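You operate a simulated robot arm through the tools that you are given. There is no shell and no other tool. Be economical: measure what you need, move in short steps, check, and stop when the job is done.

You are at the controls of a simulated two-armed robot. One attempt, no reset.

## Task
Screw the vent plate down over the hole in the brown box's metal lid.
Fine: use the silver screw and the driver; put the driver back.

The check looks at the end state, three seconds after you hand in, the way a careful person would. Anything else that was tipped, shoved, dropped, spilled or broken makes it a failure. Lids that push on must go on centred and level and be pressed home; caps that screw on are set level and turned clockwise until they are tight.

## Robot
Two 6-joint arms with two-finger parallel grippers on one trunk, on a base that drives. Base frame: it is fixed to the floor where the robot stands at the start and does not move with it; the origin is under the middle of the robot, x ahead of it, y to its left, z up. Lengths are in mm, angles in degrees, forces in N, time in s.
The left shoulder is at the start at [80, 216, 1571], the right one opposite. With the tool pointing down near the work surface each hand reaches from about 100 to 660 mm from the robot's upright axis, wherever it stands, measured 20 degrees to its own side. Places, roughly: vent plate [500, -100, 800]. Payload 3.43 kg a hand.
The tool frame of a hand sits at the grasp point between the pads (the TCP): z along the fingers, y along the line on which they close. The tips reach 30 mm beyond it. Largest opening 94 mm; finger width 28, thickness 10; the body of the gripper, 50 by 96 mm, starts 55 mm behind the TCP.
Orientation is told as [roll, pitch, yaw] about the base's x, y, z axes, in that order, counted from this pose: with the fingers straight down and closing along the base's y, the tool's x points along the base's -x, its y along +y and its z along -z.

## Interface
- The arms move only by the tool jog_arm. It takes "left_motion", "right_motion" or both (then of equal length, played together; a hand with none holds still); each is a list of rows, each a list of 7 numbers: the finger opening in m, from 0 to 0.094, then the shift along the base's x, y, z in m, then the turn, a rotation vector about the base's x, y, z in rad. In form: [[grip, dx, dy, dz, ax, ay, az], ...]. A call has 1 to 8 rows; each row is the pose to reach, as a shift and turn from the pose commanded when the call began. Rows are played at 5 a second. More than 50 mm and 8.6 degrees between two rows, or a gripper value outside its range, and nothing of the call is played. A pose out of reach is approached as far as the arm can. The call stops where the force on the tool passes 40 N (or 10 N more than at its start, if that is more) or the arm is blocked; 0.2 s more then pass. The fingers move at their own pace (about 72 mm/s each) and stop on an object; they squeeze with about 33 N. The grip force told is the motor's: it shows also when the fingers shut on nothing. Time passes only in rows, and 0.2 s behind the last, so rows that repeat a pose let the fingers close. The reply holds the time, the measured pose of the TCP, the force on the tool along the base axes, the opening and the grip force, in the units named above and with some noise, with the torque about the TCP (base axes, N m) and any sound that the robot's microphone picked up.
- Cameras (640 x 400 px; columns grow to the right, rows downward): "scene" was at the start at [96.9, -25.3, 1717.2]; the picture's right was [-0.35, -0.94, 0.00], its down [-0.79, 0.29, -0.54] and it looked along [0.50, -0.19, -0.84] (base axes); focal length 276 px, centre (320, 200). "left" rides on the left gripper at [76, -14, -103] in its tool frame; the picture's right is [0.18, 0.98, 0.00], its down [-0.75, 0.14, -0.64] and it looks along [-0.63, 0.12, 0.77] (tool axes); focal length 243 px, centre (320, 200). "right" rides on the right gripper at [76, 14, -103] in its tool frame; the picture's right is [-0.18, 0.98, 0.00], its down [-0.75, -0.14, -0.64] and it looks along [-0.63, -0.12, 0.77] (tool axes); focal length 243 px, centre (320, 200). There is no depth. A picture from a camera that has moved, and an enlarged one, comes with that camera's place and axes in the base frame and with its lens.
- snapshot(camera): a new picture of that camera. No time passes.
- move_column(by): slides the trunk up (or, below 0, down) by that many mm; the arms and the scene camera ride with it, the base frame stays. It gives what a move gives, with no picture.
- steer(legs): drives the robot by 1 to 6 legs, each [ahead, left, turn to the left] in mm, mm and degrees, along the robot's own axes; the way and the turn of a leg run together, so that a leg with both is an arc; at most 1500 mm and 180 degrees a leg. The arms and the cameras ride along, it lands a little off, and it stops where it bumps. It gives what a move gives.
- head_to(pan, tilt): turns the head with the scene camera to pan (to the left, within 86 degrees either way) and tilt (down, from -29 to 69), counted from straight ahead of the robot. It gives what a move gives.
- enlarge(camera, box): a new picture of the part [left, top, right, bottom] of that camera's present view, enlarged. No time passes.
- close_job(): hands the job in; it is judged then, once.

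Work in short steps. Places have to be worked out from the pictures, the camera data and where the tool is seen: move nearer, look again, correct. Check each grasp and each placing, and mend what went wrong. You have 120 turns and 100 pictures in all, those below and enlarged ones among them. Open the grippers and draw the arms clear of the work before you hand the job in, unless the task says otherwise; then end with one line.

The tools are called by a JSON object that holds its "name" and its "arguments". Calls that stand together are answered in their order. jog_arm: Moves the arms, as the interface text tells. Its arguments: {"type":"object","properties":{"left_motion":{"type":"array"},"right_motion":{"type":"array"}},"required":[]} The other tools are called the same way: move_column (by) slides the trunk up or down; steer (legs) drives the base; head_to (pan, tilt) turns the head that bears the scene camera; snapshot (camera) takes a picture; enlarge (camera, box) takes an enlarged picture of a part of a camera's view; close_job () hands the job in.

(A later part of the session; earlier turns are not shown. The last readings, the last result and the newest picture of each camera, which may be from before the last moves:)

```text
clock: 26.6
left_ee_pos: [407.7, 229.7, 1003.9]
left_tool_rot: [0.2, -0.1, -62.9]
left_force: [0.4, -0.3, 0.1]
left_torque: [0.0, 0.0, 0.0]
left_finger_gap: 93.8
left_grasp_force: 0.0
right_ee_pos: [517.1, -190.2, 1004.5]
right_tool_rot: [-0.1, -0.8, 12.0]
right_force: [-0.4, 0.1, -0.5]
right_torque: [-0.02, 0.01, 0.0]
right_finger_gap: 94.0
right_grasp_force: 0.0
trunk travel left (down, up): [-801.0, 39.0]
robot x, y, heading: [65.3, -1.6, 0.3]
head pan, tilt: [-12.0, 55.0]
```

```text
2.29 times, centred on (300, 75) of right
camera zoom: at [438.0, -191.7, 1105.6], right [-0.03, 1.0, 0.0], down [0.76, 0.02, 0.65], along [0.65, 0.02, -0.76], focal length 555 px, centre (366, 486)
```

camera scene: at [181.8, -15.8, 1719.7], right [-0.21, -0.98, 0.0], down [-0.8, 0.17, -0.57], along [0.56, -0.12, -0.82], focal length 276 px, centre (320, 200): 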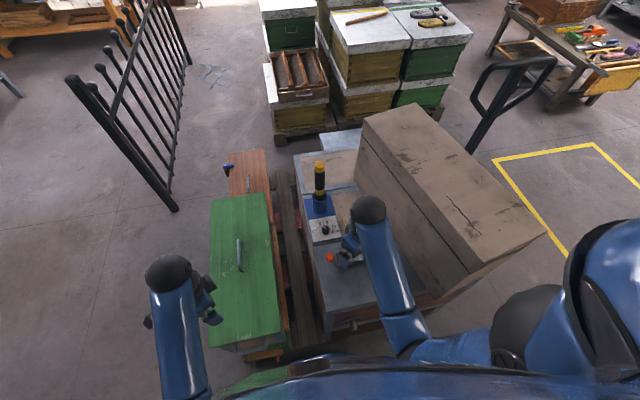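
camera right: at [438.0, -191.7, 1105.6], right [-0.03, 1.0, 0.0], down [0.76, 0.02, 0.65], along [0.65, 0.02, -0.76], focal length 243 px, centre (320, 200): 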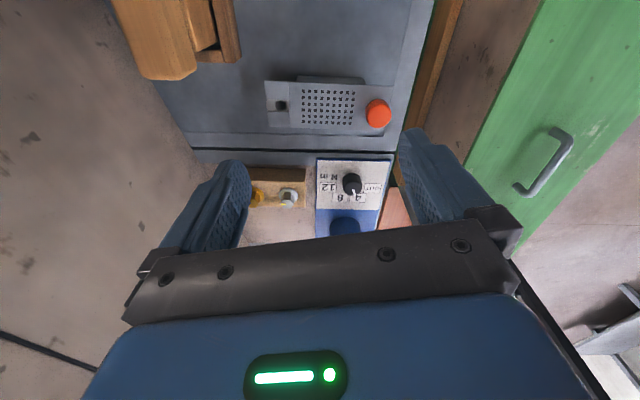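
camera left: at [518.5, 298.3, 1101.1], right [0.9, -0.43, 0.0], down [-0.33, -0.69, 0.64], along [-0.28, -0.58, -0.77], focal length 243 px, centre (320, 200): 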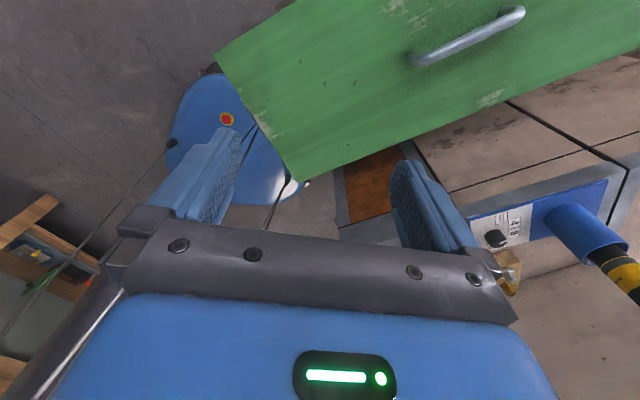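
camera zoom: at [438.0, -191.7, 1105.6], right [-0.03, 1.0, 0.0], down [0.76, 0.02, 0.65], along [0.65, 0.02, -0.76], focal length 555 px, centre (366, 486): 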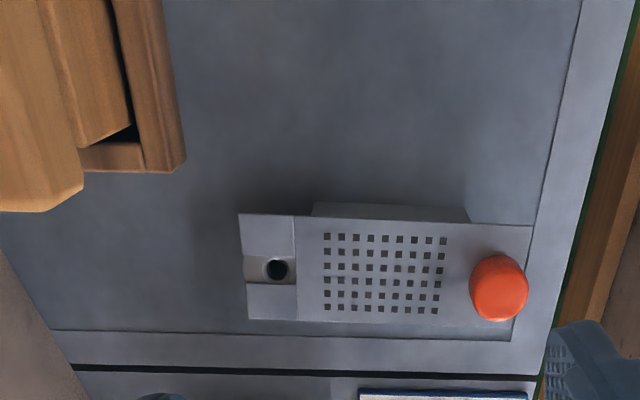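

Pointer is at 4; no other torque marking visible, so I leave it. Now I approach the silver screw (≈(665,-232)) for a closer look.

{"name": "jog_arm", "arguments": {"right_motion": [[0.094, 0.03, -0.02, -0.02, 0, 0, -0.1], [0.094, 0.06, -0.04, -0.05, 0, 0, -0.21], [0.094, 0.083, -0.04, -0.074, 0, 0, -0.21], [0.094, 0.083, -0.04, -0.074, 0, 0, -0.21]]}}

{"name": "snapshot", "arguments": {"camera": "right"}}

{"name": "enlarge", "arguments": {"camera": "scene", "box": [280, 130, 420, 290]}}

```text
clock: 27.6
left_ee_pos: [408.1, 229.6, 1004.9]
left_tool_rot: [0.3, -0.1, -62.9]
left_force: [0.7, 0.4, 0.1]
left_torque: [-0.01, 0.0, -0.02]
left_finger_gap: 93.7
left_grasp_force: 0.1
right_ee_pos: [599.0, -228.9, 930.0]
right_tool_rot: [-0.1, -0.9, 0.0]
right_force: [0.3, 0.5, -0.1]
right_torque: [-0.02, -0.03, -0.01]
right_finger_gap: 93.9
right_grasp_force: 0.0
trunk travel left (down, up): [-801.0, 39.0]
robot x, y, heading: [63.4, 0.4, -0.2]
head pan, tilt: [-12.0, 55.0]
```

```text
65 pictures are left
camera right: at [522.0, -214.0, 1031.7], right [0.18, 0.98, 0.0], down [0.74, -0.14, 0.65], along [0.64, -0.12, -0.76], focal length 243 px, centre (320, 200)
```

right: 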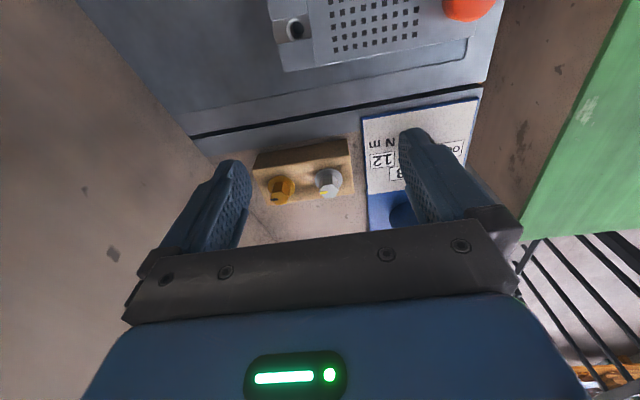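

```text
2.50 times, centred on (350, 210) of scene
camera zoom: at [166.0, -15.4, 1720.2], right [-0.21, -0.98, 0.0], down [-0.8, 0.17, -0.57], along [0.56, -0.12, -0.82], focal length 691 px, centre (245, 175)
```

zoom: 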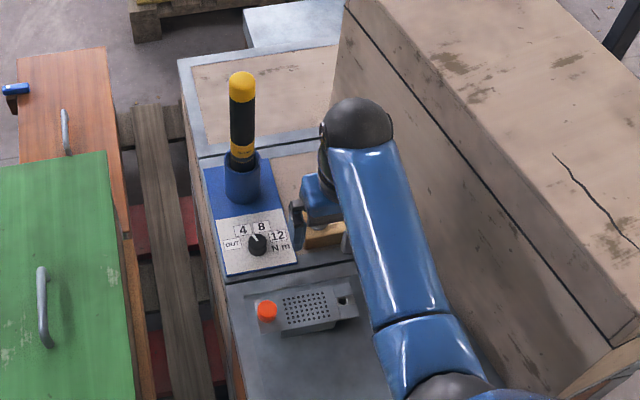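

Silver screw estimated at (671,-232,~830), gold 51 mm to its -y side. I hover over it with the hand yawed 40° so the fingers avoid the gold one, and check alignment.

{"name": "jog_arm", "arguments": {"right_motion": [[0.07, 0.014, 0, 0, 0, 0, 0.14], [0.06, 0.028, 0, 0, 0, 0, 0.28], [0.06, 0.042, -0.001, 0, 0, 0, 0.42], [0.06, 0.056, -0.002, -0.01, 0, 0, 0.56], [0.06, 0.072, -0.003, -0.025, 0, 0, 0.7], [0.06, 0.072, -0.003, -0.025, 0, 0.015, 0.7]]}}

{"name": "snapshot", "arguments": {"camera": "right"}}

```text
clock: 28.9
left_ee_pos: [409.0, 229.7, 1004.3]
left_tool_rot: [0.2, -0.1, -62.8]
left_force: [-0.1, 0.0, 0.3]
left_torque: [-0.01, 0.04, 0.01]
left_finger_gap: 93.9
left_grasp_force: 0.0
right_ee_pos: [673.0, -235.8, 905.1]
right_tool_rot: [0.1, 0.1, 40.4]
right_force: [-0.3, 0.0, 0.0]
right_torque: [0.03, 0.01, 0.03]
right_finger_gap: 59.9
right_grasp_force: 0.1
trunk travel left (down, up): [-801.0, 39.0]
robot x, y, heading: [63.7, -1.7, 0.1]
head pan, tilt: [-12.0, 55.0]
```

```text
63 pictures are left
camera right: at [605.3, -272.8, 1007.7], right [-0.5, 0.87, 0.0], down [0.67, 0.38, 0.64], along [0.56, 0.32, -0.77], focal length 243 px, centre (320, 200)
```

right: 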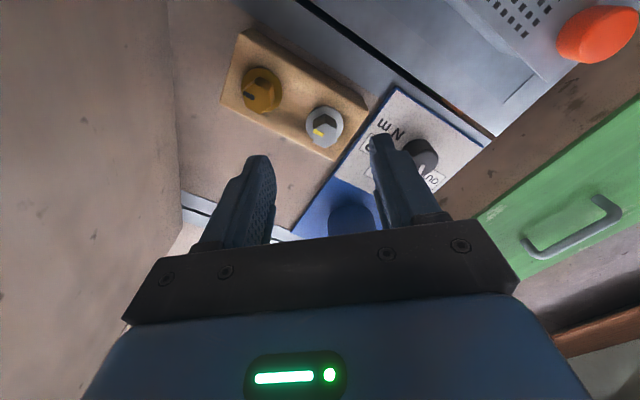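

Screw axis ≈(669,-233). I correct and descend to tips ≈ head-top level, then look.

{"name": "jog_arm", "arguments": {"right_motion": [[0.06, -0.004, 0.0025, -0.015, 0, 0, 0], [0.06, -0.004, 0.0025, -0.035, 0, 0, 0], [0.06, -0.004, 0.0025, -0.035, 0, 0, 0]]}}

{"name": "enlarge", "arguments": {"camera": "right", "box": [220, 60, 420, 240]}}

```text
clock: 29.8
left_ee_pos: [409.3, 229.6, 1004.8]
left_tool_rot: [0.2, -0.1, -63.0]
left_force: [0.5, 0.3, 0.8]
left_torque: [-0.01, 0.0, -0.01]
left_finger_gap: 94.0
left_grasp_force: 0.0
right_ee_pos: [668.5, -234.6, 869.8]
right_tool_rot: [0.0, 0.0, 40.2]
right_force: [0.8, -0.1, -0.7]
right_torque: [-0.06, -0.01, 0.04]
right_finger_gap: 60.1
right_grasp_force: 0.1
trunk travel left (down, up): [-801.0, 39.0]
robot x, y, heading: [65.1, -1.1, 0.2]
head pan, tilt: [-12.0, 55.0]
```

```text
2.22 times, centred on (320, 150) of right
camera zoom: at [601.1, -272.5, 973.2], right [-0.49, 0.87, 0.0], down [0.67, 0.38, 0.64], along [0.56, 0.32, -0.77], focal length 539 px, centre (320, 311)
```

zoom: 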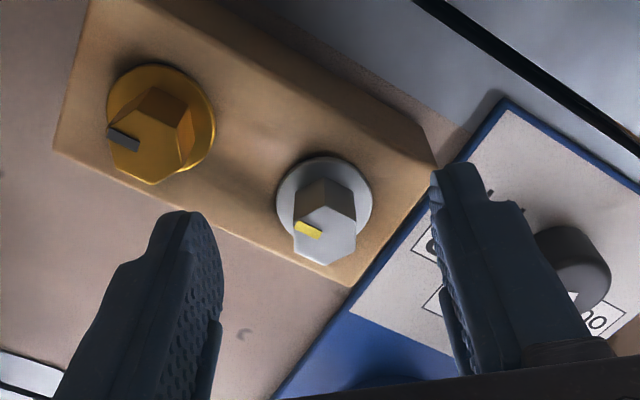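

Hex head top ≈845, flats face the fingers nicely. I lower 6 mm and close on the hex.

{"name": "jog_arm", "arguments": {"right_motion": [[0.06, 0, 0.001, -0.006, 0, 0, 0], [0.03, 0, 0.001, -0.006, 0, 0, 0], [0.0, 0, 0.001, -0.006, 0, 0, 0], [0.0, 0, 0.001, -0.006, 0, 0, 0], [0.0, 0, 0.001, -0.006, 0, 0, 0]]}}

{"name": "enlarge", "arguments": {"camera": "right", "box": [220, 60, 420, 240]}}

```text
clock: 30.9
left_ee_pos: [408.8, 229.2, 1004.6]
left_tool_rot: [0.3, -0.1, -62.9]
left_force: [0.2, 1.2, -0.9]
left_torque: [0.0, -0.01, -0.01]
left_finger_gap: 94.2
left_grasp_force: 0.0
right_ee_pos: [668.2, -231.3, 865.9]
right_tool_rot: [0.1, 0.0, 40.3]
right_force: [-0.2, -0.6, -0.1]
right_torque: [-0.01, 0.01, 0.02]
right_finger_gap: 16.7
right_grasp_force: 32.7
trunk travel left (down, up): [-801.0, 39.0]
robot x, y, heading: [64.4, 3.2, 0.2]
head pan, tilt: [-12.0, 55.0]
```

```text
2.22 times, centred on (320, 150) of right
camera zoom: at [601.1, -269.9, 967.8], right [-0.49, 0.87, 0.0], down [0.67, 0.38, 0.64], along [0.56, 0.32, -0.77], focal length 539 px, centre (320, 311)
```

zoom: 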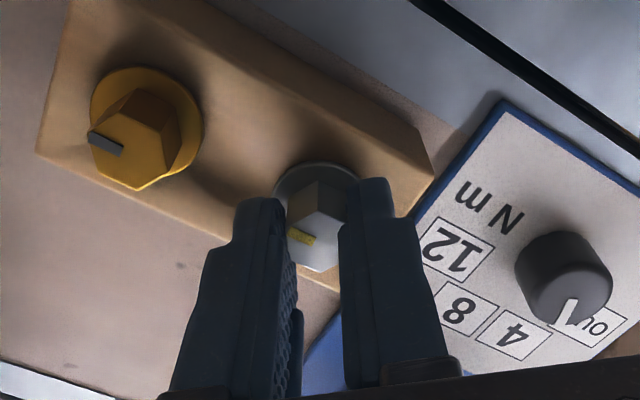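

Gripped on the 17 mm hex. I lift slowly and check.

{"name": "jog_arm", "arguments": {"right_motion": [[0.0, 0, 0, 0.01, 0, 0, 0], [0.0, 0, 0, 0.03, 0, 0, 0], [0.0, 0, 0, 0.06, 0, 0, 0], [0, 0, 0, 0.08, 0, 0, 0]]}}

{"name": "snapshot", "arguments": {"camera": "right"}}

```text
clock: 31.9
left_ee_pos: [408.1, 229.0, 1005.1]
left_tool_rot: [0.2, 0.0, -62.9]
left_force: [-0.3, 0.4, -0.5]
left_torque: [0.0, 0.0, -0.03]
left_finger_gap: 94.0
left_grasp_force: 0.0
right_ee_pos: [667.2, -230.7, 945.8]
right_tool_rot: [0.1, 0.1, 40.2]
right_force: [0.1, 0.4, -0.4]
right_torque: [0.03, -0.01, -0.01]
right_finger_gap: 16.6
right_grasp_force: 33.1
trunk travel left (down, up): [-801.0, 39.0]
robot x, y, heading: [62.1, -2.1, 0.1]
head pan, tilt: [-12.0, 55.0]
```

```text
60 pictures are left
camera right: at [601.1, -268.8, 1048.2], right [-0.49, 0.87, 0.0], down [0.67, 0.38, 0.64], along [0.56, 0.32, -0.77], focal length 243 px, centre (320, 200)
```

right: 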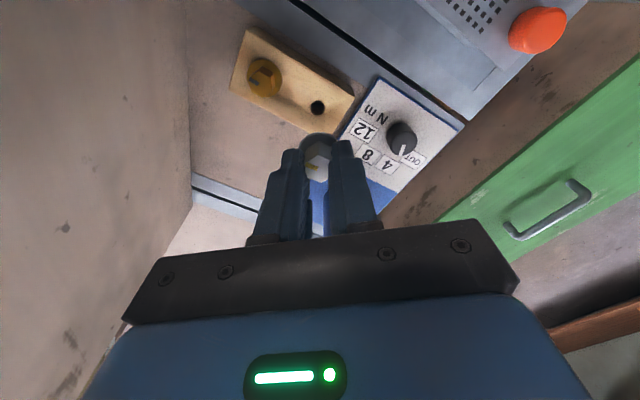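

Screw in hand; by the camera ray the rack hole sits within 2 mm of the TCP axis, so calibration is good. I carry it to above the boss (539.5,-235).

{"name": "jog_arm", "arguments": {"right_motion": [[0.0, -0.03, -0.001, 0, 0, 0, 0], [0.0, -0.06, -0.002, 0, 0, 0, 0], [0.0, -0.09, -0.003, 0, 0, 0, 0], [0, -0.12, -0.004, 0, 0, 0, 0], [0, -0.1275, -0.004, 0, 0, 0, 0], [0, -0.1275, -0.004, 0, 0, 0, 0]]}}

{"name": "enlarge", "arguments": {"camera": "right", "box": [220, 40, 420, 220]}}

{"name": "enlarge", "arguments": {"camera": "scene", "box": [280, 170, 420, 310]}}

```text
clock: 33.4
left_ee_pos: [410.4, 229.0, 1004.4]
left_tool_rot: [0.1, -0.1, -62.8]
left_force: [-0.4, 0.2, 0.9]
left_torque: [-0.03, 0.02, 0.01]
left_finger_gap: 94.0
left_grasp_force: 0.0
right_ee_pos: [541.5, -234.7, 946.5]
right_tool_rot: [0.1, 0.0, 40.2]
right_force: [-0.5, 0.5, 0.4]
right_torque: [-0.01, 0.02, -0.01]
right_finger_gap: 16.3
right_grasp_force: 33.5
trunk travel left (down, up): [-801.0, 39.0]
robot x, y, heading: [65.5, 7.2, 0.0]
head pan, tilt: [-12.0, 55.0]
```

```text
2.22 times, centred on (320, 130) of right
camera zoom: at [473.3, -272.0, 1048.7], right [-0.49, 0.87, 0.0], down [0.67, 0.38, 0.64], along [0.56, 0.32, -0.77], focal length 539 px, centre (320, 356)
```

zoom: 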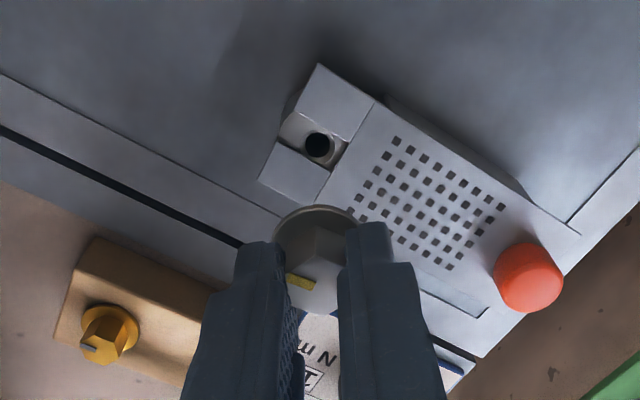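

```text
2.86 times, centred on (350, 240) of scene
camera zoom: at [167.5, -15.8, 1720.1], right [-0.21, -0.98, 0.0], down [-0.8, 0.17, -0.57], along [0.56, -0.12, -0.82], focal length 790 px, centre (234, 86)
```

zoom: 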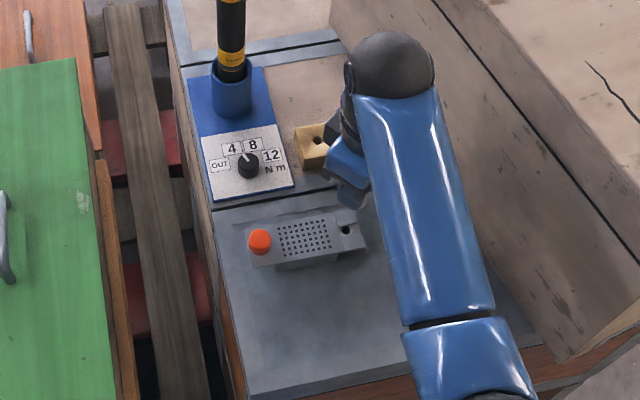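

Relative to the rack geometry the screw is within ~2 mm; I correct (-1,+1.5) and descend in steps, watching force.

{"name": "jog_arm", "arguments": {"right_motion": [[0.0, -0.001, 0.0015, -0.01, 0, 0, 0], [0.0, -0.001, 0.0015, -0.025, 0, 0, 0], [0.0, -0.001, 0.0015, -0.035, 0, 0, 0], [0.0, -0.001, 0.0015, -0.042, 0, 0, 0]]}}

{"name": "enlarge", "arguments": {"camera": "right", "box": [240, 60, 400, 200]}}

```text
clock: 34.4
left_ee_pos: [408.8, 229.7, 1003.9]
left_tool_rot: [0.2, -0.1, -62.9]
left_force: [-0.1, 0.9, 0.4]
left_torque: [-0.01, 0.01, -0.02]
left_finger_gap: 94.2
left_grasp_force: 0.1
right_ee_pos: [541.0, -233.3, 904.3]
right_tool_rot: [0.1, 0.0, 40.2]
right_force: [-0.3, 0.4, -0.3]
right_torque: [0.02, -0.01, 0.02]
right_finger_gap: 16.0
right_grasp_force: 32.4
trunk travel left (down, up): [-801.0, 39.0]
robot x, y, heading: [65.3, -3.3, 0.0]
head pan, tilt: [-12.0, 55.0]
```

```text
2.86 times, centred on (320, 130) of right
camera zoom: at [473.6, -270.7, 1006.1], right [-0.49, 0.87, 0.0], down [0.67, 0.38, 0.64], along [0.56, 0.32, -0.77], focal length 693 px, centre (320, 400)
```

zoom: 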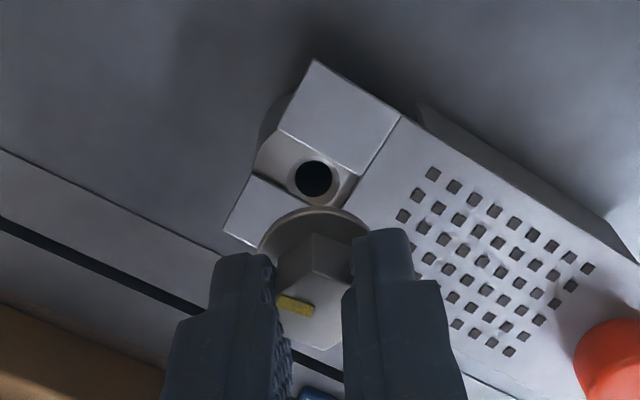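

Hole is about 1 mm toward -x relative to the screw; I correct and go on down in small steps.

{"name": "jog_arm", "arguments": {"right_motion": [[0.0, -0.001, 0, -0.004, 0, 0, 0], [0.0, -0.001, 0, -0.008, 0, 0, 0], [0.0, -0.001, 0, -0.012, 0, 0, 0], [0.0, -0.001, 0, -0.014, 0, 0, 0]]}}

{"name": "enlarge", "arguments": {"camera": "right", "box": [240, 60, 400, 200]}}

```text
clock: 35.4
left_ee_pos: [409.1, 229.5, 1003.1]
left_tool_rot: [0.2, -0.1, -62.9]
left_force: [0.1, -0.2, 0.7]
left_torque: [0.01, -0.04, 0.01]
left_finger_gap: 94.1
left_grasp_force: 0.1
right_ee_pos: [540.9, -233.1, 888.6]
right_tool_rot: [0.1, 0.0, 40.2]
right_force: [0.0, -0.4, 0.1]
right_torque: [0.03, -0.02, 0.04]
right_finger_gap: 16.1
right_grasp_force: 32.6
trunk travel left (down, up): [-801.0, 39.0]
robot x, y, heading: [64.8, 3.5, 0.1]
head pan, tilt: [-12.0, 55.0]
```

```text
2.86 times, centred on (320, 130) of right
camera zoom: at [473.0, -271.0, 991.4], right [-0.49, 0.87, 0.0], down [0.67, 0.38, 0.64], along [0.56, 0.32, -0.77], focal length 693 px, centre (320, 400)
```

zoom: 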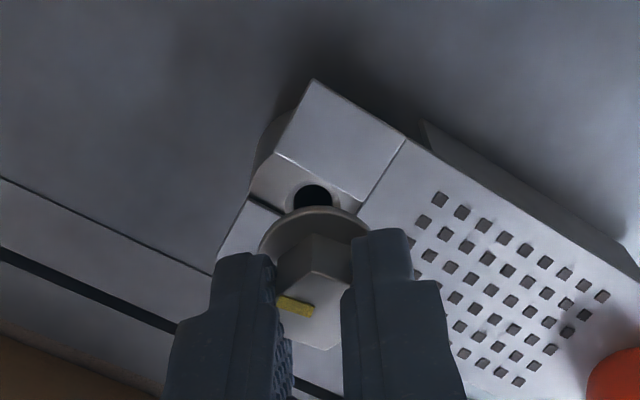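

No contact yet. I continue down in 3 mm steps.

{"name": "jog_arm", "arguments": {"right_motion": [[0.0, 0, 0, -0.003, 0, 0, 0], [0.0, 0, 0, -0.006, 0, 0, 0], [0.0, 0, 0, -0.009, 0, 0, 0], [0.0, 0, 0, -0.009, 0, 0, 0]]}}

{"name": "enlarge", "arguments": {"camera": "right", "box": [240, 60, 400, 200]}}

```text
clock: 36.4
left_ee_pos: [409.7, 228.3, 1004.1]
left_tool_rot: [0.3, -0.1, -62.9]
left_force: [0.6, -0.7, -0.3]
left_torque: [0.02, -0.02, -0.02]
left_finger_gap: 94.3
left_grasp_force: 0.0
right_ee_pos: [539.4, -233.2, 880.7]
right_tool_rot: [0.0, 0.0, 40.2]
right_force: [-0.1, 0.3, 0.1]
right_torque: [-0.01, 0.0, -0.05]
right_finger_gap: 15.6
right_grasp_force: 32.9
trunk travel left (down, up): [-801.0, 39.0]
robot x, y, heading: [61.9, 0.1, 0.1]
head pan, tilt: [-12.0, 55.0]
```

```text
2.86 times, centred on (320, 130) of right
camera zoom: at [471.3, -271.1, 983.1], right [-0.49, 0.87, 0.0], down [0.67, 0.38, 0.64], along [0.56, 0.32, -0.77], focal length 693 px, centre (320, 400)
```

zoom: 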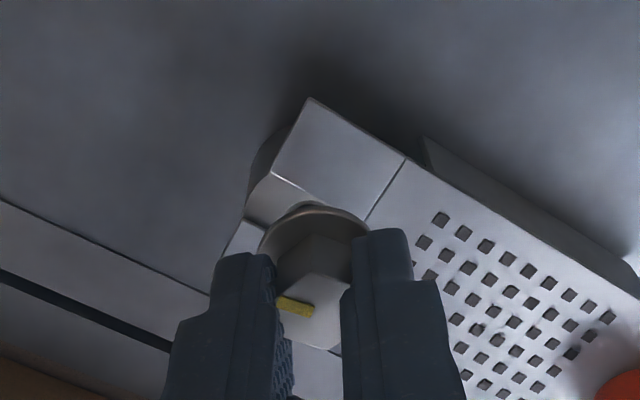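

Still free. Further down with finer rows.

{"name": "jog_arm", "arguments": {"right_motion": [[0.0, 0, 0, -0.002, 0, 0, 0], [0.0, 0, 0, -0.004, 0, 0, 0], [0.0, 0, 0, -0.006, 0, 0, 0], [0.0, 0, 0, -0.006, 0, 0, 0]]}}

{"name": "enlarge", "arguments": {"camera": "scene", "box": [310, 210, 390, 290]}}

```text
clock: 37.4
left_ee_pos: [410.6, 229.3, 1004.4]
left_tool_rot: [0.2, 0.0, -62.8]
left_force: [0.1, 0.0, 0.5]
left_torque: [-0.02, 0.01, 0.0]
left_finger_gap: 94.1
left_grasp_force: 0.0
right_ee_pos: [540.0, -233.0, 873.1]
right_tool_rot: [0.1, 0.0, 40.1]
right_force: [9.5, -7.0, -5.0]
right_torque: [-0.35, -0.55, 0.0]
right_finger_gap: 15.8
right_grasp_force: 32.9
trunk travel left (down, up): [-801.0, 39.0]
robot x, y, heading: [64.8, -0.4, 0.1]
head pan, tilt: [-12.0, 55.0]
```

```text
5.00 times, centred on (350, 250) of scene
camera zoom: at [168.8, -17.2, 1719.7], right [-0.21, -0.98, 0.0], down [-0.8, 0.17, -0.57], along [0.56, -0.12, -0.82], focal length 1382 px, centre (170, -50)
```

zoom: 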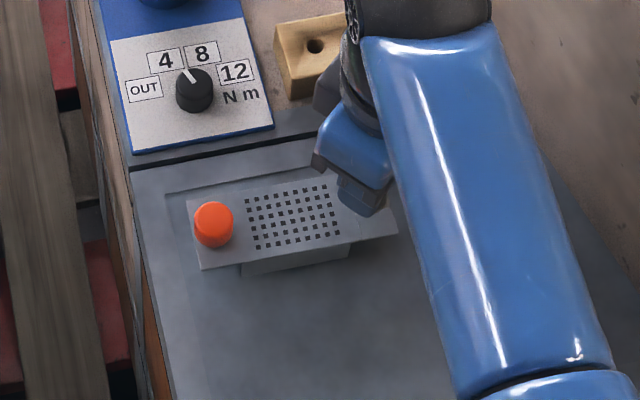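

The screw tip touches sideways at z≈818 (inside the hole mouth), pushed to +x,-y. I comply ~1 mm in that direction.

{"name": "jog_arm", "arguments": {"right_motion": [[0.0, 0.0008, -0.0006, 0, 0, 0, 0], [0.0, 0.0012, -0.001, 0, 0, 0, 0], [0.0, 0.0012, -0.001, 0, 0, 0, 0]]}}

```text
clock: 38.1
left_ee_pos: [408.7, 229.8, 1004.5]
left_tool_rot: [0.1, 0.2, -63.0]
left_force: [0.5, -0.8, -0.5]
left_torque: [0.0, 0.01, 0.02]
left_finger_gap: 93.8
left_grasp_force: 0.1
right_ee_pos: [539.4, -234.0, 873.8]
right_tool_rot: [0.2, 0.0, 40.3]
right_force: [3.0, -2.4, -2.7]
right_torque: [-0.1, -0.18, -0.01]
right_finger_gap: 16.0
right_grasp_force: 33.3
trunk travel left (down, up): [-801.0, 39.0]
robot x, y, heading: [66.6, 1.0, 0.3]
head pan, tilt: [-12.0, 55.0]
```

Force fell to a third; I go 0.5 mm more that way and then down 4 mm.

{"name": "jog_arm", "arguments": {"right_motion": [[0.0, 0.0006, -0.0005, 0, 0, 0, 0], [0.0, 0.0006, -0.0005, -0.001, 0, 0, 0], [0.0, 0.0006, -0.0005, -0.002, 0, 0, 0], [0.0, 0.0006, -0.0005, -0.003, 0, 0, 0], [0.0, 0.0006, -0.0005, -0.004, 0, 0, 0]]}}

```text
clock: 39.4
left_ee_pos: [408.2, 229.6, 1005.4]
left_tool_rot: [0.1, -0.1, -63.0]
left_force: [-0.3, -0.2, -0.1]
left_torque: [-0.03, 0.03, -0.02]
left_finger_gap: 94.2
left_grasp_force: 0.0
right_ee_pos: [539.6, -234.5, 870.9]
right_tool_rot: [0.1, 0.0, 40.2]
right_force: [0.4, -0.1, -0.6]
right_torque: [0.01, 0.0, 0.0]
right_finger_gap: 15.4
right_grasp_force: 33.2
trunk travel left (down, up): [-801.0, 39.0]
robot x, y, heading: [65.1, -0.0, 0.1]
head pan, tilt: [-12.0, 55.0]
```

It's sliding in freely. I continue until it seats on the thread.

{"name": "jog_arm", "arguments": {"right_motion": [[0.0, 0, 0, -0.001, 0, 0, 0], [0.0, 0, 0, -0.002, 0, 0, 0], [0.0, 0, 0, -0.003, 0, 0, 0], [0.0, 0, 0, -0.004, 0, 0, 0]]}}

{"name": "enlarge", "arguments": {"camera": "right", "box": [240, 60, 400, 200]}}

```text
clock: 40.4
left_ee_pos: [408.6, 228.8, 1004.2]
left_tool_rot: [0.1, -0.1, -62.9]
left_force: [0.1, -0.3, -0.1]
left_torque: [-0.01, 0.0, -0.01]
left_finger_gap: 93.9
left_grasp_force: 0.1
right_ee_pos: [541.1, -235.1, 867.8]
right_tool_rot: [0.1, 0.0, 40.3]
right_force: [0.9, -0.7, 0.3]
right_torque: [0.02, -0.03, 0.04]
right_finger_gap: 15.7
right_grasp_force: 33.2
trunk travel left (down, up): [-801.0, 39.0]
robot x, y, heading: [64.4, -1.4, 0.1]
head pan, tilt: [-12.0, 55.0]
```

```text
2.86 times, centred on (320, 130) of right
camera zoom: at [473.8, -273.3, 969.8], right [-0.49, 0.87, 0.0], down [0.67, 0.38, 0.64], along [0.56, 0.32, -0.77], focal length 693 px, centre (320, 400)
```

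zoom: 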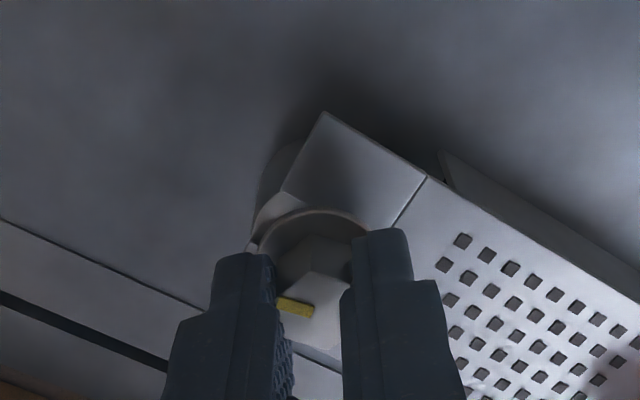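

{"name": "jog_arm", "arguments": {"right_motion": [[0.0, 0, 0, -0.001, 0, 0, 0], [0.0, 0, 0, -0.002, 0, 0, 0], [0.0, 0, 0, -0.003, 0, 0, 0], [0.0, 0, 0, -0.004, 0, 0, 0]]}}

```text
clock: 41.4
left_ee_pos: [409.0, 229.7, 1005.3]
left_tool_rot: [0.2, -0.1, -63.0]
left_force: [-0.2, 0.4, 0.7]
left_torque: [0.02, -0.01, 0.0]
left_finger_gap: 93.9
left_grasp_force: 0.2
right_ee_pos: [540.4, -233.9, 863.9]
right_tool_rot: [0.0, 0.0, 40.2]
right_force: [-0.5, 0.9, 7.4]
right_torque: [0.01, 0.04, -0.02]
right_finger_gap: 15.8
right_grasp_force: 33.0
trunk travel left (down, up): [-801.0, 39.0]
robot x, y, heading: [67.4, -0.4, 0.1]
head pan, tilt: [-12.0, 55.0]
```

Contact (7 N) at z≈864. I look to see whether the flange is down on the plate or held up by the thread.

{"name": "enlarge", "arguments": {"camera": "right", "box": [260, 80, 380, 180]}}

```text
4.00 times, centred on (320, 130) of right
camera zoom: at [473.3, -272.0, 965.7], right [-0.49, 0.87, 0.0], down [0.67, 0.38, 0.64], along [0.56, 0.32, -0.77], focal length 970 px, centre (320, 480)
```

zoom: 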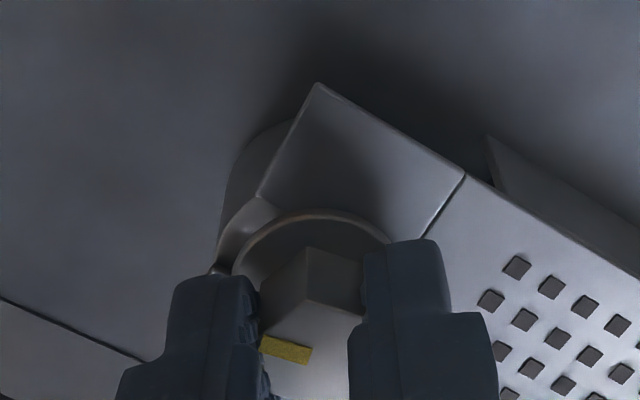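

I try starting the thread by hand: turn clockwise 60° with light down-push.

{"name": "jog_arm", "arguments": {"right_motion": [[0.0, 0, 0, -0.0002, 0, 0, -0.14], [0.0, 0, 0, -0.0003, 0, 0, -0.28], [0.0, 0, 0, -0.0004, 0, 0, -0.42], [0.0, 0, 0, -0.0005, 0, 0, -0.56], [0.0, 0, 0, -0.0006, 0, 0, -0.7], [0.0, 0, 0, -0.0007, 0, 0, -0.84], [0, 0, 0, -0.0008, 0, 0, -0.98], [0, 0, 0, -0.001, 0, 0, -1.1]]}}

{"name": "enlarge", "arguments": {"camera": "right", "box": [260, 80, 380, 180]}}

```text
clock: 43.1
left_ee_pos: [407.5, 230.0, 1005.0]
left_tool_rot: [0.2, 0.0, -62.9]
left_force: [-0.9, 0.3, 0.2]
left_torque: [-0.01, -0.01, -0.01]
left_finger_gap: 93.8
left_grasp_force: 0.0
right_ee_pos: [541.2, -235.1, 864.9]
right_tool_rot: [0.0, -0.4, -23.0]
right_force: [3.0, -5.4, 17.7]
right_torque: [-0.01, 0.25, 0.02]
right_finger_gap: 15.5
right_grasp_force: 32.7
trunk travel left (down, up): [-801.0, 39.0]
robot x, y, heading: [67.3, -1.0, 0.1]
head pan, tilt: [-12.0, 55.0]
```

```text
4.00 times, centred on (320, 130) of right
camera zoom: at [475.7, -191.6, 966.9], right [0.55, 0.83, 0.0], down [0.64, -0.42, 0.65], along [0.54, -0.36, -0.76], focal length 970 px, centre (320, 480)
```

zoom: 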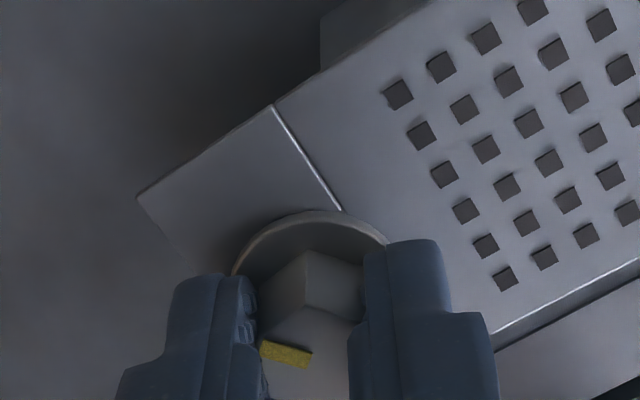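

Torque is near zero and force rose only by the extra push. I turn another 60° at constant z to see whether the force falls (thread engaging).

{"name": "jog_arm", "arguments": {"right_motion": [[0.0, 0, 0, 0, 0, 0, -0.14], [0.0, 0, 0, 0, 0, 0, -0.28], [0.0, 0, 0, 0, 0, 0, -0.42], [0.0, 0, 0, 0, 0, 0, -0.56], [0.0, 0, 0, 0, 0, 0, -0.7], [0.0, 0, 0, 0, 0, 0, -0.84], [0, 0, 0, 0, 0, 0, -0.98], [0, 0, 0, 0, 0, 0, -1.1]]}}

```text
clock: 45.0
left_ee_pos: [406.2, 229.3, 1006.1]
left_tool_rot: [0.4, 0.0, -62.9]
left_force: [0.1, 0.0, 0.4]
left_torque: [0.0, -0.02, 0.03]
left_finger_gap: 93.9
left_grasp_force: 0.1
right_ee_pos: [539.9, -235.7, 863.8]
right_tool_rot: [0.2, -0.1, -86.0]
right_force: [3.1, -10.7, 28.0]
right_torque: [-0.54, -0.07, 0.01]
right_finger_gap: 15.5
right_grasp_force: 32.9
trunk travel left (down, up): [-801.0, 39.0]
robot x, y, heading: [65.6, 3.1, -0.1]
head pan, tilt: [-12.0, 55.0]
```

The force only rose, so hand-starting doesn't help further. I open the fingers and rise a little to view how the screw sits.

{"name": "jog_arm", "arguments": {"right_motion": [[0.02, 0, 0, 0, 0, 0, 0], [0.05, 0, 0, 0, 0, 0, 0], [0.05, 0, 0, 0.03, 0, 0, 0.1], [0.05, 0, 0, 0.06, 0, 0, 0.2]]}}

{"name": "enlarge", "arguments": {"camera": "right", "box": [240, 60, 400, 180]}}

```text
clock: 46.0
left_ee_pos: [408.5, 228.7, 1004.2]
left_tool_rot: [0.2, -0.1, -62.9]
left_force: [-0.6, -0.4, 0.5]
left_torque: [0.01, -0.03, 0.02]
left_finger_gap: 94.0
left_grasp_force: 0.0
right_ee_pos: [538.1, -236.9, 922.9]
right_tool_rot: [0.1, 0.0, -74.4]
right_force: [-0.2, -0.2, -0.4]
right_torque: [0.02, -0.05, -0.01]
right_finger_gap: 50.0
right_grasp_force: 0.1
trunk travel left (down, up): [-801.0, 39.0]
robot x, y, heading: [66.1, 3.2, 0.2]
head pan, tilt: [-12.0, 55.0]
```

```text
3.33 times, centred on (320, 120) of right
camera zoom: at [532.3, -158.7, 1025.1], right [1.0, 0.09, 0.0], down [0.07, -0.76, 0.64], along [0.06, -0.64, -0.77], focal length 809 px, centre (320, 467)
```

zoom: 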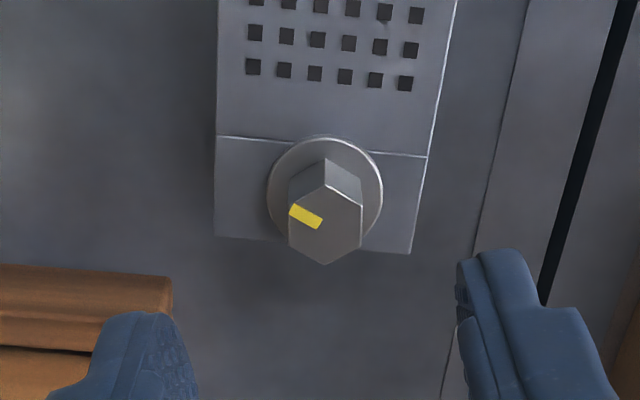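

The screw stands upright, centred in the slot. Driver axis ≈(754,-137), top ≈1068, cup rim ≈900. I'll grip its handle with the hand pitched towards horizontal; first unwind yaw and raise.

{"name": "jog_arm", "arguments": {"right_motion": [[0.07, 0, 0.0, 0.02, 0, 0, 0.14], [0.094, 0, 0.01, 0.04, 0, 0, 0.28], [0.094, 0, 0.02, 0.05, 0, 0, 0.42], [0.094, 0, 0.03, 0.06, 0, 0, 0.56], [0.094, -0.01, 0.05, 0.06, 0, 0, 0.7], [0.094, -0.02, 0.07, 0.06, 0, 0, 0.84], [0.094, -0.02, 0.09, 0.06, 0, 0, 0.98], [0.094, -0.02, 0.1, 0.06, 0, 0, 1.12]]}}

{"name": "jog_arm", "arguments": {"right_motion": [[0.094, 0, 0, 0, 0, 0, 0.13], [0.094, 0, 0, 0, 0, 0, 0.178], [0.094, 0, 0, 0, 0, 0, 0.178]]}}

{"name": "jog_arm", "arguments": {"right_motion": [[0.094, 0, 0, 0.0, 0, -0.14, 0], [0.094, 0, 0, 0.0, 0, -0.28, 0], [0.094, 0, 0, 0.0, 0, -0.42, 0], [0.094, 0, 0, 0.0, 0, -0.56, 0], [0.094, 0, 0, 0.0, 0, -0.7, 0], [0.094, 0, 0, 0.0, 0, -0.84, 0], [0.094, 0, 0, 0.0, 0, -0.98, 0], [0.094, 0, 0, 0.0, 0, -1.05, 0]]}}

{"name": "snapshot", "arguments": {"camera": "right"}}

{"name": "snapshot", "arguments": {"camera": "scene"}}

```text
clock: 47.8
left_ee_pos: [408.1, 229.1, 1005.8]
left_tool_rot: [0.1, -0.1, -62.9]
left_force: [0.1, 0.0, 0.7]
left_torque: [-0.03, -0.02, -0.01]
left_finger_gap: 93.7
left_grasp_force: 0.1
right_ee_pos: [519.5, -135.2, 983.5]
right_tool_rot: [0.1, 0.0, -10.0]
right_force: [0.1, 0.1, 1.0]
right_torque: [0.02, -0.01, -0.01]
right_finger_gap: 94.0
right_grasp_force: 0.0
trunk travel left (down, up): [-801.0, 39.0]
robot x, y, heading: [62.6, 0.2, 0.1]
head pan, tilt: [-12.0, 55.0]
```

```text
clock: 48.5
left_ee_pos: [409.1, 229.3, 1003.9]
left_tool_rot: [0.2, -0.1, -62.9]
left_force: [1.0, -0.1, 0.2]
left_torque: [-0.02, -0.01, -0.01]
left_finger_gap: 93.9
left_grasp_force: 0.1
right_ee_pos: [520.8, -134.3, 981.8]
right_tool_rot: [0.0, 0.0, 0.1]
right_force: [0.1, 0.0, -1.3]
right_torque: [0.0, -0.05, 0.02]
right_finger_gap: 94.3
right_grasp_force: 0.1
trunk travel left (down, up): [-801.0, 39.0]
robot x, y, heading: [65.1, 0.1, 0.2]
head pan, tilt: [-12.0, 55.0]
```

```text
clock: 50.4
left_ee_pos: [409.3, 229.3, 1004.6]
left_tool_rot: [0.2, -0.1, -62.9]
left_force: [-0.1, 0.6, 0.9]
left_torque: [-0.03, -0.02, 0.02]
left_finger_gap: 93.8
left_grasp_force: 0.0
right_ee_pos: [520.4, -134.7, 981.6]
right_tool_rot: [0.2, -60.4, 0.0]
right_force: [1.0, 0.0, 0.4]
right_torque: [-0.01, 0.0, -0.03]
right_finger_gap: 93.7
right_grasp_force: 0.1
trunk travel left (down, up): [-801.0, 39.0]
robot x, y, heading: [62.6, 1.5, 0.1]
head pan, tilt: [-12.0, 55.0]
```

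```text
49 pictures are left
camera right: at [393.6, -119.7, 966.3], right [0.09, 0.98, 0.16], down [-0.18, -0.14, 0.97], along [0.98, -0.12, 0.17], focal length 243 px, centre (320, 200)
```

right: 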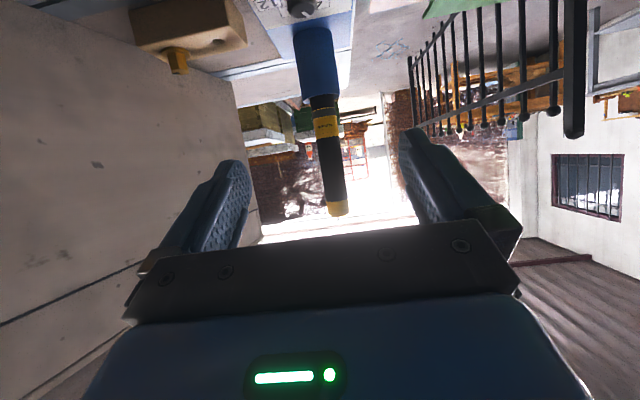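

```text
48 pictures are left
camera scene: at [166.3, -15.9, 1720.2], right [-0.21, -0.98, 0.0], down [-0.8, 0.17, -0.57], along [0.56, -0.12, -0.82], focal length 276 px, centre (320, 200)
```

scene: 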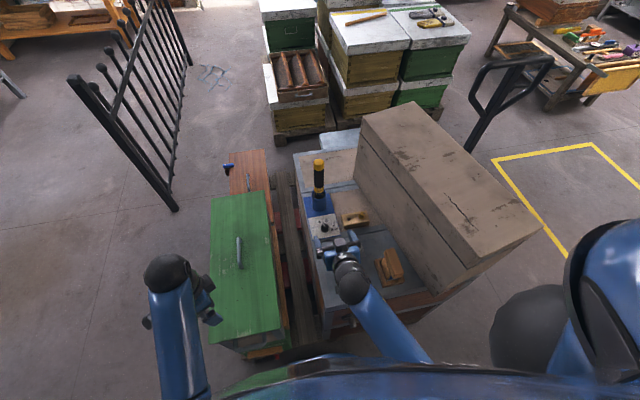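

The handle spans z≈937–1032 at y≈-139. I advance towards it at z≈985 and re-check before closing.

{"name": "jog_arm", "arguments": {"right_motion": [[0.094, 0.04, -0.001, 0.003, 0, 0, 0], [0.094, 0.08, -0.002, 0.003, 0, 0, 0], [0.094, 0.12, -0.003, 0.003, 0, 0, 0], [0.094, 0.15, -0.004, 0.003, 0, 0, 0], [0.094, 0.18, -0.004, 0.003, 0, 0, 0], [0.094, 0.18, -0.004, 0.003, 0, 0, 0]]}}

{"name": "snapshot", "arguments": {"camera": "right"}}

```text
clock: 51.8
left_ee_pos: [408.8, 228.1, 1005.5]
left_tool_rot: [0.2, -0.2, -62.9]
left_force: [-0.5, 0.0, -1.2]
left_torque: [0.02, 0.03, -0.01]
left_finger_gap: 93.9
left_grasp_force: 0.0
right_ee_pos: [701.6, -139.8, 985.5]
right_tool_rot: [0.2, -60.2, -0.2]
right_force: [-0.4, -1.5, -0.6]
right_torque: [0.0, -0.01, 0.02]
right_finger_gap: 94.1
right_grasp_force: 0.1
trunk travel left (down, up): [-801.0, 39.0]
robot x, y, heading: [62.4, -0.4, 0.1]
head pan, tilt: [-12.0, 55.0]
```

```text
47 pictures are left
camera right: at [574.2, -125.9, 970.0], right [0.09, 0.98, 0.16], down [-0.18, -0.14, 0.97], along [0.98, -0.12, 0.17], focal length 243 px, centre (320, 200)
```

right: 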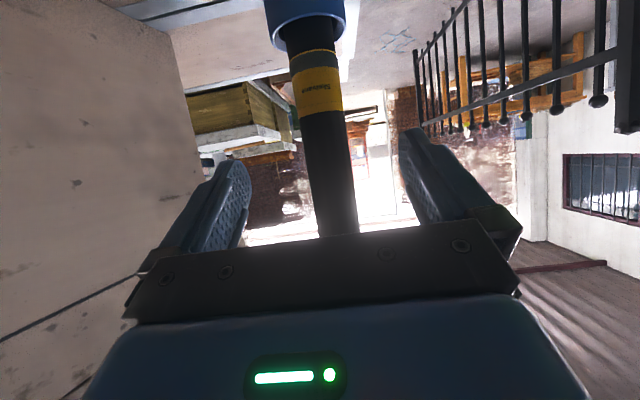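

Driver axis ≈(750,-137). I advance the last 48 mm and close on the handle.

{"name": "jog_arm", "arguments": {"right_motion": [[0.094, 0.02, 0.001, 0, 0, 0, 0], [0.094, 0.04, 0.002, 0, 0, 0, 0], [0.094, 0.048, 0.002, 0, 0, 0, 0], [0.05, 0.048, 0.002, 0, 0, 0, 0], [0.0, 0.048, 0.002, 0, 0, 0, 0], [0.0, 0.048, 0.002, 0, 0, 0, 0]]}}

{"name": "snapshot", "arguments": {"camera": "right"}}

```text
clock: 53.1
left_ee_pos: [408.8, 230.1, 1004.2]
left_tool_rot: [0.2, -0.2, -62.8]
left_force: [-0.1, -0.4, 0.3]
left_torque: [0.04, -0.03, -0.03]
left_finger_gap: 94.2
left_grasp_force: 0.1
right_ee_pos: [750.0, -136.7, 985.8]
right_tool_rot: [0.0, -60.2, 0.0]
right_force: [0.7, 0.3, -0.2]
right_torque: [0.33, -0.05, 0.09]
right_finger_gap: 34.0
right_grasp_force: 32.7
trunk travel left (down, up): [-801.0, 39.0]
robot x, y, heading: [64.5, -5.8, 0.0]
head pan, tilt: [-12.0, 55.0]
```

```text
46 pictures are left
camera right: at [622.6, -123.6, 970.4], right [0.09, 0.98, 0.16], down [-0.18, -0.14, 0.97], along [0.98, -0.12, 0.17], focal length 243 px, centre (320, 200)
```

right: 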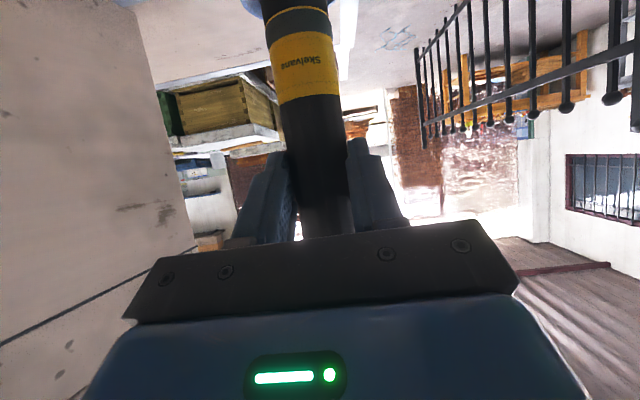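

Gripped (34 mm handle). I lift straight up out of the cup.

{"name": "jog_arm", "arguments": {"right_motion": [[0.0, 0, 0, 0.015, 0, 0, 0], [0.0, 0, 0, 0.03, 0, 0, 0], [0.0, 0, 0, 0.05, 0, 0, 0], [0.0, 0, 0, 0.07, 0, 0, 0], [0.0, 0, 0, 0.09, 0, 0, 0], [0.0, 0, 0, 0.11, 0, 0, 0], [0.0, 0, 0, 0.12, 0, 0, 0]]}}

{"name": "snapshot", "arguments": {"camera": "right"}}

{"name": "enlarge", "arguments": {"camera": "scene", "box": [270, 120, 410, 280]}}

```text
clock: 54.8
left_ee_pos: [409.0, 229.9, 1005.0]
left_tool_rot: [0.0, 0.1, -63.0]
left_force: [-0.3, -0.5, 1.0]
left_torque: [-0.01, 0.01, -0.02]
left_finger_gap: 94.1
left_grasp_force: 0.1
right_ee_pos: [749.5, -137.3, 1103.9]
right_tool_rot: [0.1, -60.1, 0.0]
right_force: [0.9, -0.5, -4.5]
right_torque: [-0.39, 0.04, -0.15]
right_finger_gap: 34.0
right_grasp_force: 32.6
trunk travel left (down, up): [-801.0, 39.0]
robot x, y, heading: [66.0, -7.8, 0.2]
head pan, tilt: [-12.0, 55.0]
```

```text
45 pictures are left
camera right: at [622.3, -123.3, 1089.5], right [0.09, 0.98, 0.16], down [-0.18, -0.14, 0.97], along [0.98, -0.12, 0.17], focal length 243 px, centre (320, 200)
```

right: 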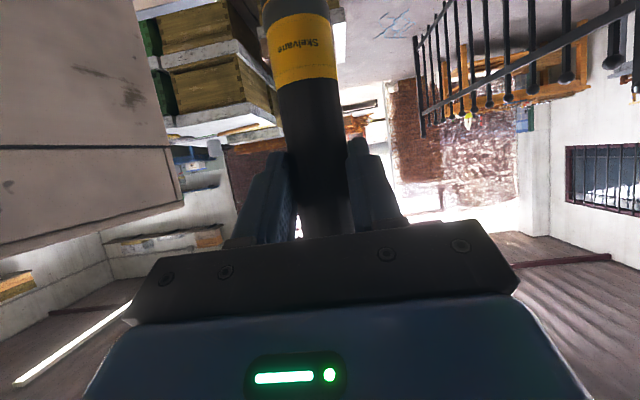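

```text
2.50 times, centred on (340, 200) of scene
camera zoom: at [167.5, -16.0, 1720.1], right [-0.21, -0.98, 0.0], down [-0.8, 0.17, -0.57], along [0.56, -0.12, -0.82], focal length 691 px, centre (270, 200)
```

zoom: 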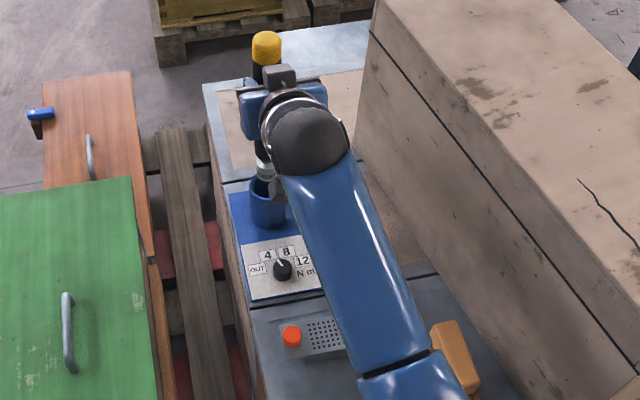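

The driver is up, but I need a side view of its tip; I tilt the left camera up towards it.

{"name": "jog_arm", "arguments": {"left_motion": [[0.094, 0, 0, 0.0, -0.1, -0.05, 0], [0.094, 0, 0, 0, -0.2, -0.1, 0], [0.094, 0, 0, 0, -0.3, -0.15, 0], [0.094, 0, 0, 0.0, -0.4, -0.2, 0], [0.094, 0, 0, 0.0, -0.44, -0.22, 0]]}}

{"name": "snapshot", "arguments": {"camera": "left"}}

```text
clock: 56.0
left_ee_pos: [408.5, 229.9, 1003.5]
left_tool_rot: [-0.1, -28.3, -62.9]
left_force: [0.5, 0.7, 0.4]
left_torque: [0.0, 0.01, 0.02]
left_finger_gap: 94.1
left_grasp_force: 0.0
right_ee_pos: [749.2, -138.2, 1104.5]
right_tool_rot: [0.1, -60.0, -0.1]
right_force: [-0.1, 0.5, -4.4]
right_torque: [0.42, 0.1, 0.16]
right_finger_gap: 33.9
right_grasp_force: 32.3
trunk travel left (down, up): [-801.0, 39.0]
robot x, y, heading: [60.3, -2.7, 0.3]
head pan, tilt: [-12.0, 55.0]
```

```text
43 pictures are left
camera left: at [344.3, 325.0, 1057.5], right [0.8, 0.59, -0.09], down [0.29, -0.25, 0.92], along [0.52, -0.77, -0.38], focal length 243 px, centre (320, 200)
```

left: 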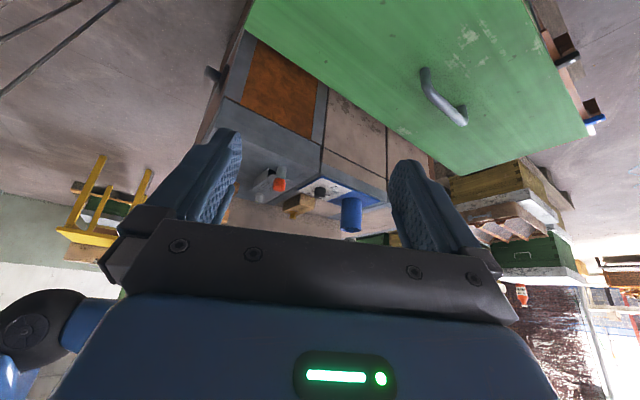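

Driver is hidden by the gripper; I tilt the left hand up further.

{"name": "jog_arm", "arguments": {"left_motion": [[0.094, 0, 0, 0.0, -0.11, -0.055, 0], [0.094, 0, 0, 0, -0.22, -0.11, 0], [0.094, 0, 0, 0, -0.33, -0.165, 0], [0.094, 0, 0, 0.0, -0.42, -0.21, 0]]}}

{"name": "snapshot", "arguments": {"camera": "left"}}

```text
clock: 57.0
left_ee_pos: [413.8, 227.2, 1006.0]
left_tool_rot: [0.5, -55.1, -64.5]
left_force: [0.0, -0.4, -0.2]
left_torque: [0.02, -0.03, -0.01]
left_finger_gap: 93.8
left_grasp_force: 0.1
right_ee_pos: [749.6, -138.6, 1104.3]
right_tool_rot: [0.1, -60.1, 0.0]
right_force: [-0.2, -1.1, -4.3]
right_torque: [-0.41, 0.04, -0.11]
right_finger_gap: 33.9
right_grasp_force: 32.5
trunk travel left (down, up): [-801.0, 39.0]
robot x, y, heading: [64.9, 0.3, 0.2]
head pan, tilt: [-12.0, 55.0]
```

```text
42 pictures are left
camera left: at [345.6, 335.2, 1001.5], right [0.84, 0.52, -0.15], down [0.08, 0.14, 0.99], along [0.54, -0.84, 0.08], focal length 243 px, centre (320, 200)
```

left: 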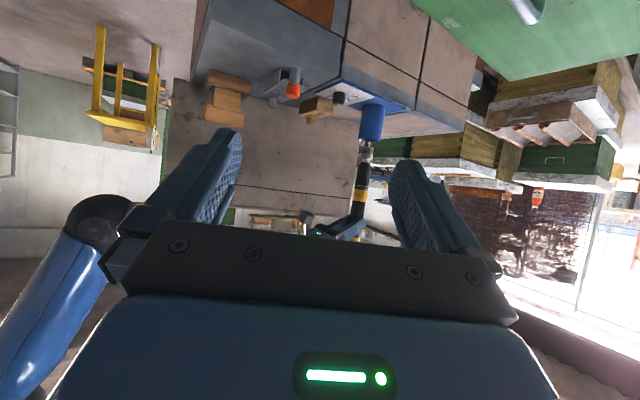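

{"name": "enlarge", "arguments": {"camera": "left", "box": [250, 60, 420, 240]}}

```text
2.22 times, centred on (335, 150) of left
camera zoom: at [345.6, 335.2, 1001.5], right [0.84, 0.52, -0.15], down [0.08, 0.14, 0.99], along [0.54, -0.84, 0.08], focal length 539 px, centre (287, 311)
```

zoom: 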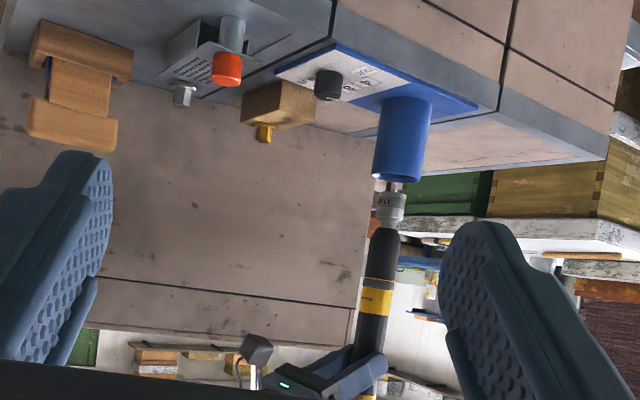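

Great side view: the bit's end is still just inside the cup rim. I lift another 35 mm and zoom again.

{"name": "jog_arm", "arguments": {"right_motion": [[0.0, 0, 0, 0.015, 0, 0, 0], [0.0, 0, 0, 0.03, 0, 0, 0], [0.0, 0, 0, 0.04, 0, 0, 0]]}}

{"name": "enlarge", "arguments": {"camera": "left", "box": [335, 80, 415, 180]}}

{"name": "enlarge", "arguments": {"camera": "left", "box": [260, 60, 330, 130]}}

```text
clock: 57.8
left_ee_pos: [414.4, 229.0, 1007.5]
left_tool_rot: [0.5, -54.9, -64.2]
left_force: [0.1, 0.4, -0.6]
left_torque: [0.01, 0.0, 0.01]
left_finger_gap: 94.1
left_grasp_force: 0.1
right_ee_pos: [749.8, -135.9, 1144.9]
right_tool_rot: [0.1, -60.2, -0.1]
right_force: [0.2, -1.2, -4.1]
right_torque: [-0.34, 0.09, -0.13]
right_finger_gap: 33.8
right_grasp_force: 33.1
trunk travel left (down, up): [-801.0, 39.0]
robot x, y, heading: [67.4, 0.8, -0.0]
head pan, tilt: [-12.0, 55.0]
```

```text
4.00 times, centred on (375, 130) of left
camera zoom: at [345.2, 337.1, 1002.6], right [0.84, 0.53, -0.15], down [0.08, 0.14, 0.99], along [0.54, -0.84, 0.08], focal length 970 px, centre (100, 480)
```

zoom: 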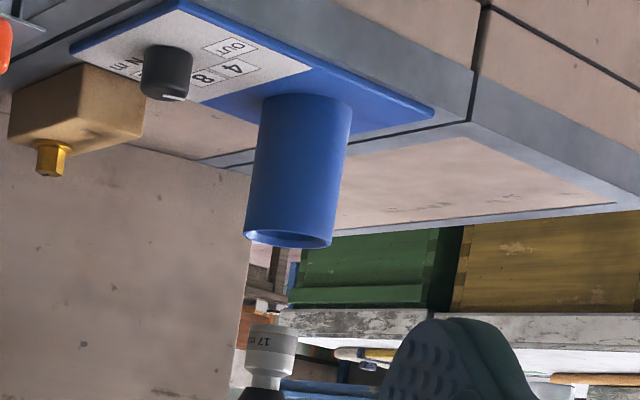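

```text
5.71 times, centred on (295, 95) of left
camera zoom: at [345.2, 337.1, 1002.6], right [0.84, 0.53, -0.15], down [0.08, 0.14, 0.99], along [0.54, -0.84, 0.08], focal length 1386 px, centre (463, 800)
```

zoom: 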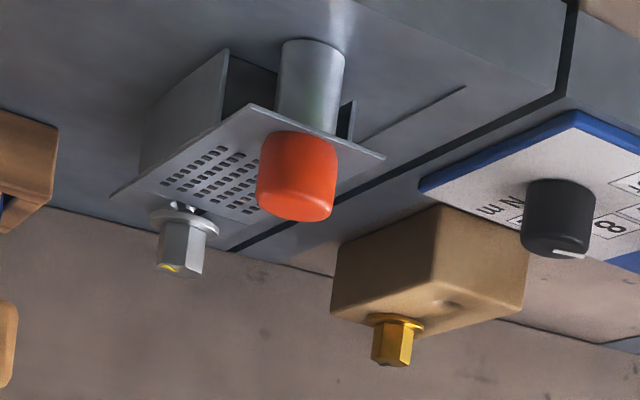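

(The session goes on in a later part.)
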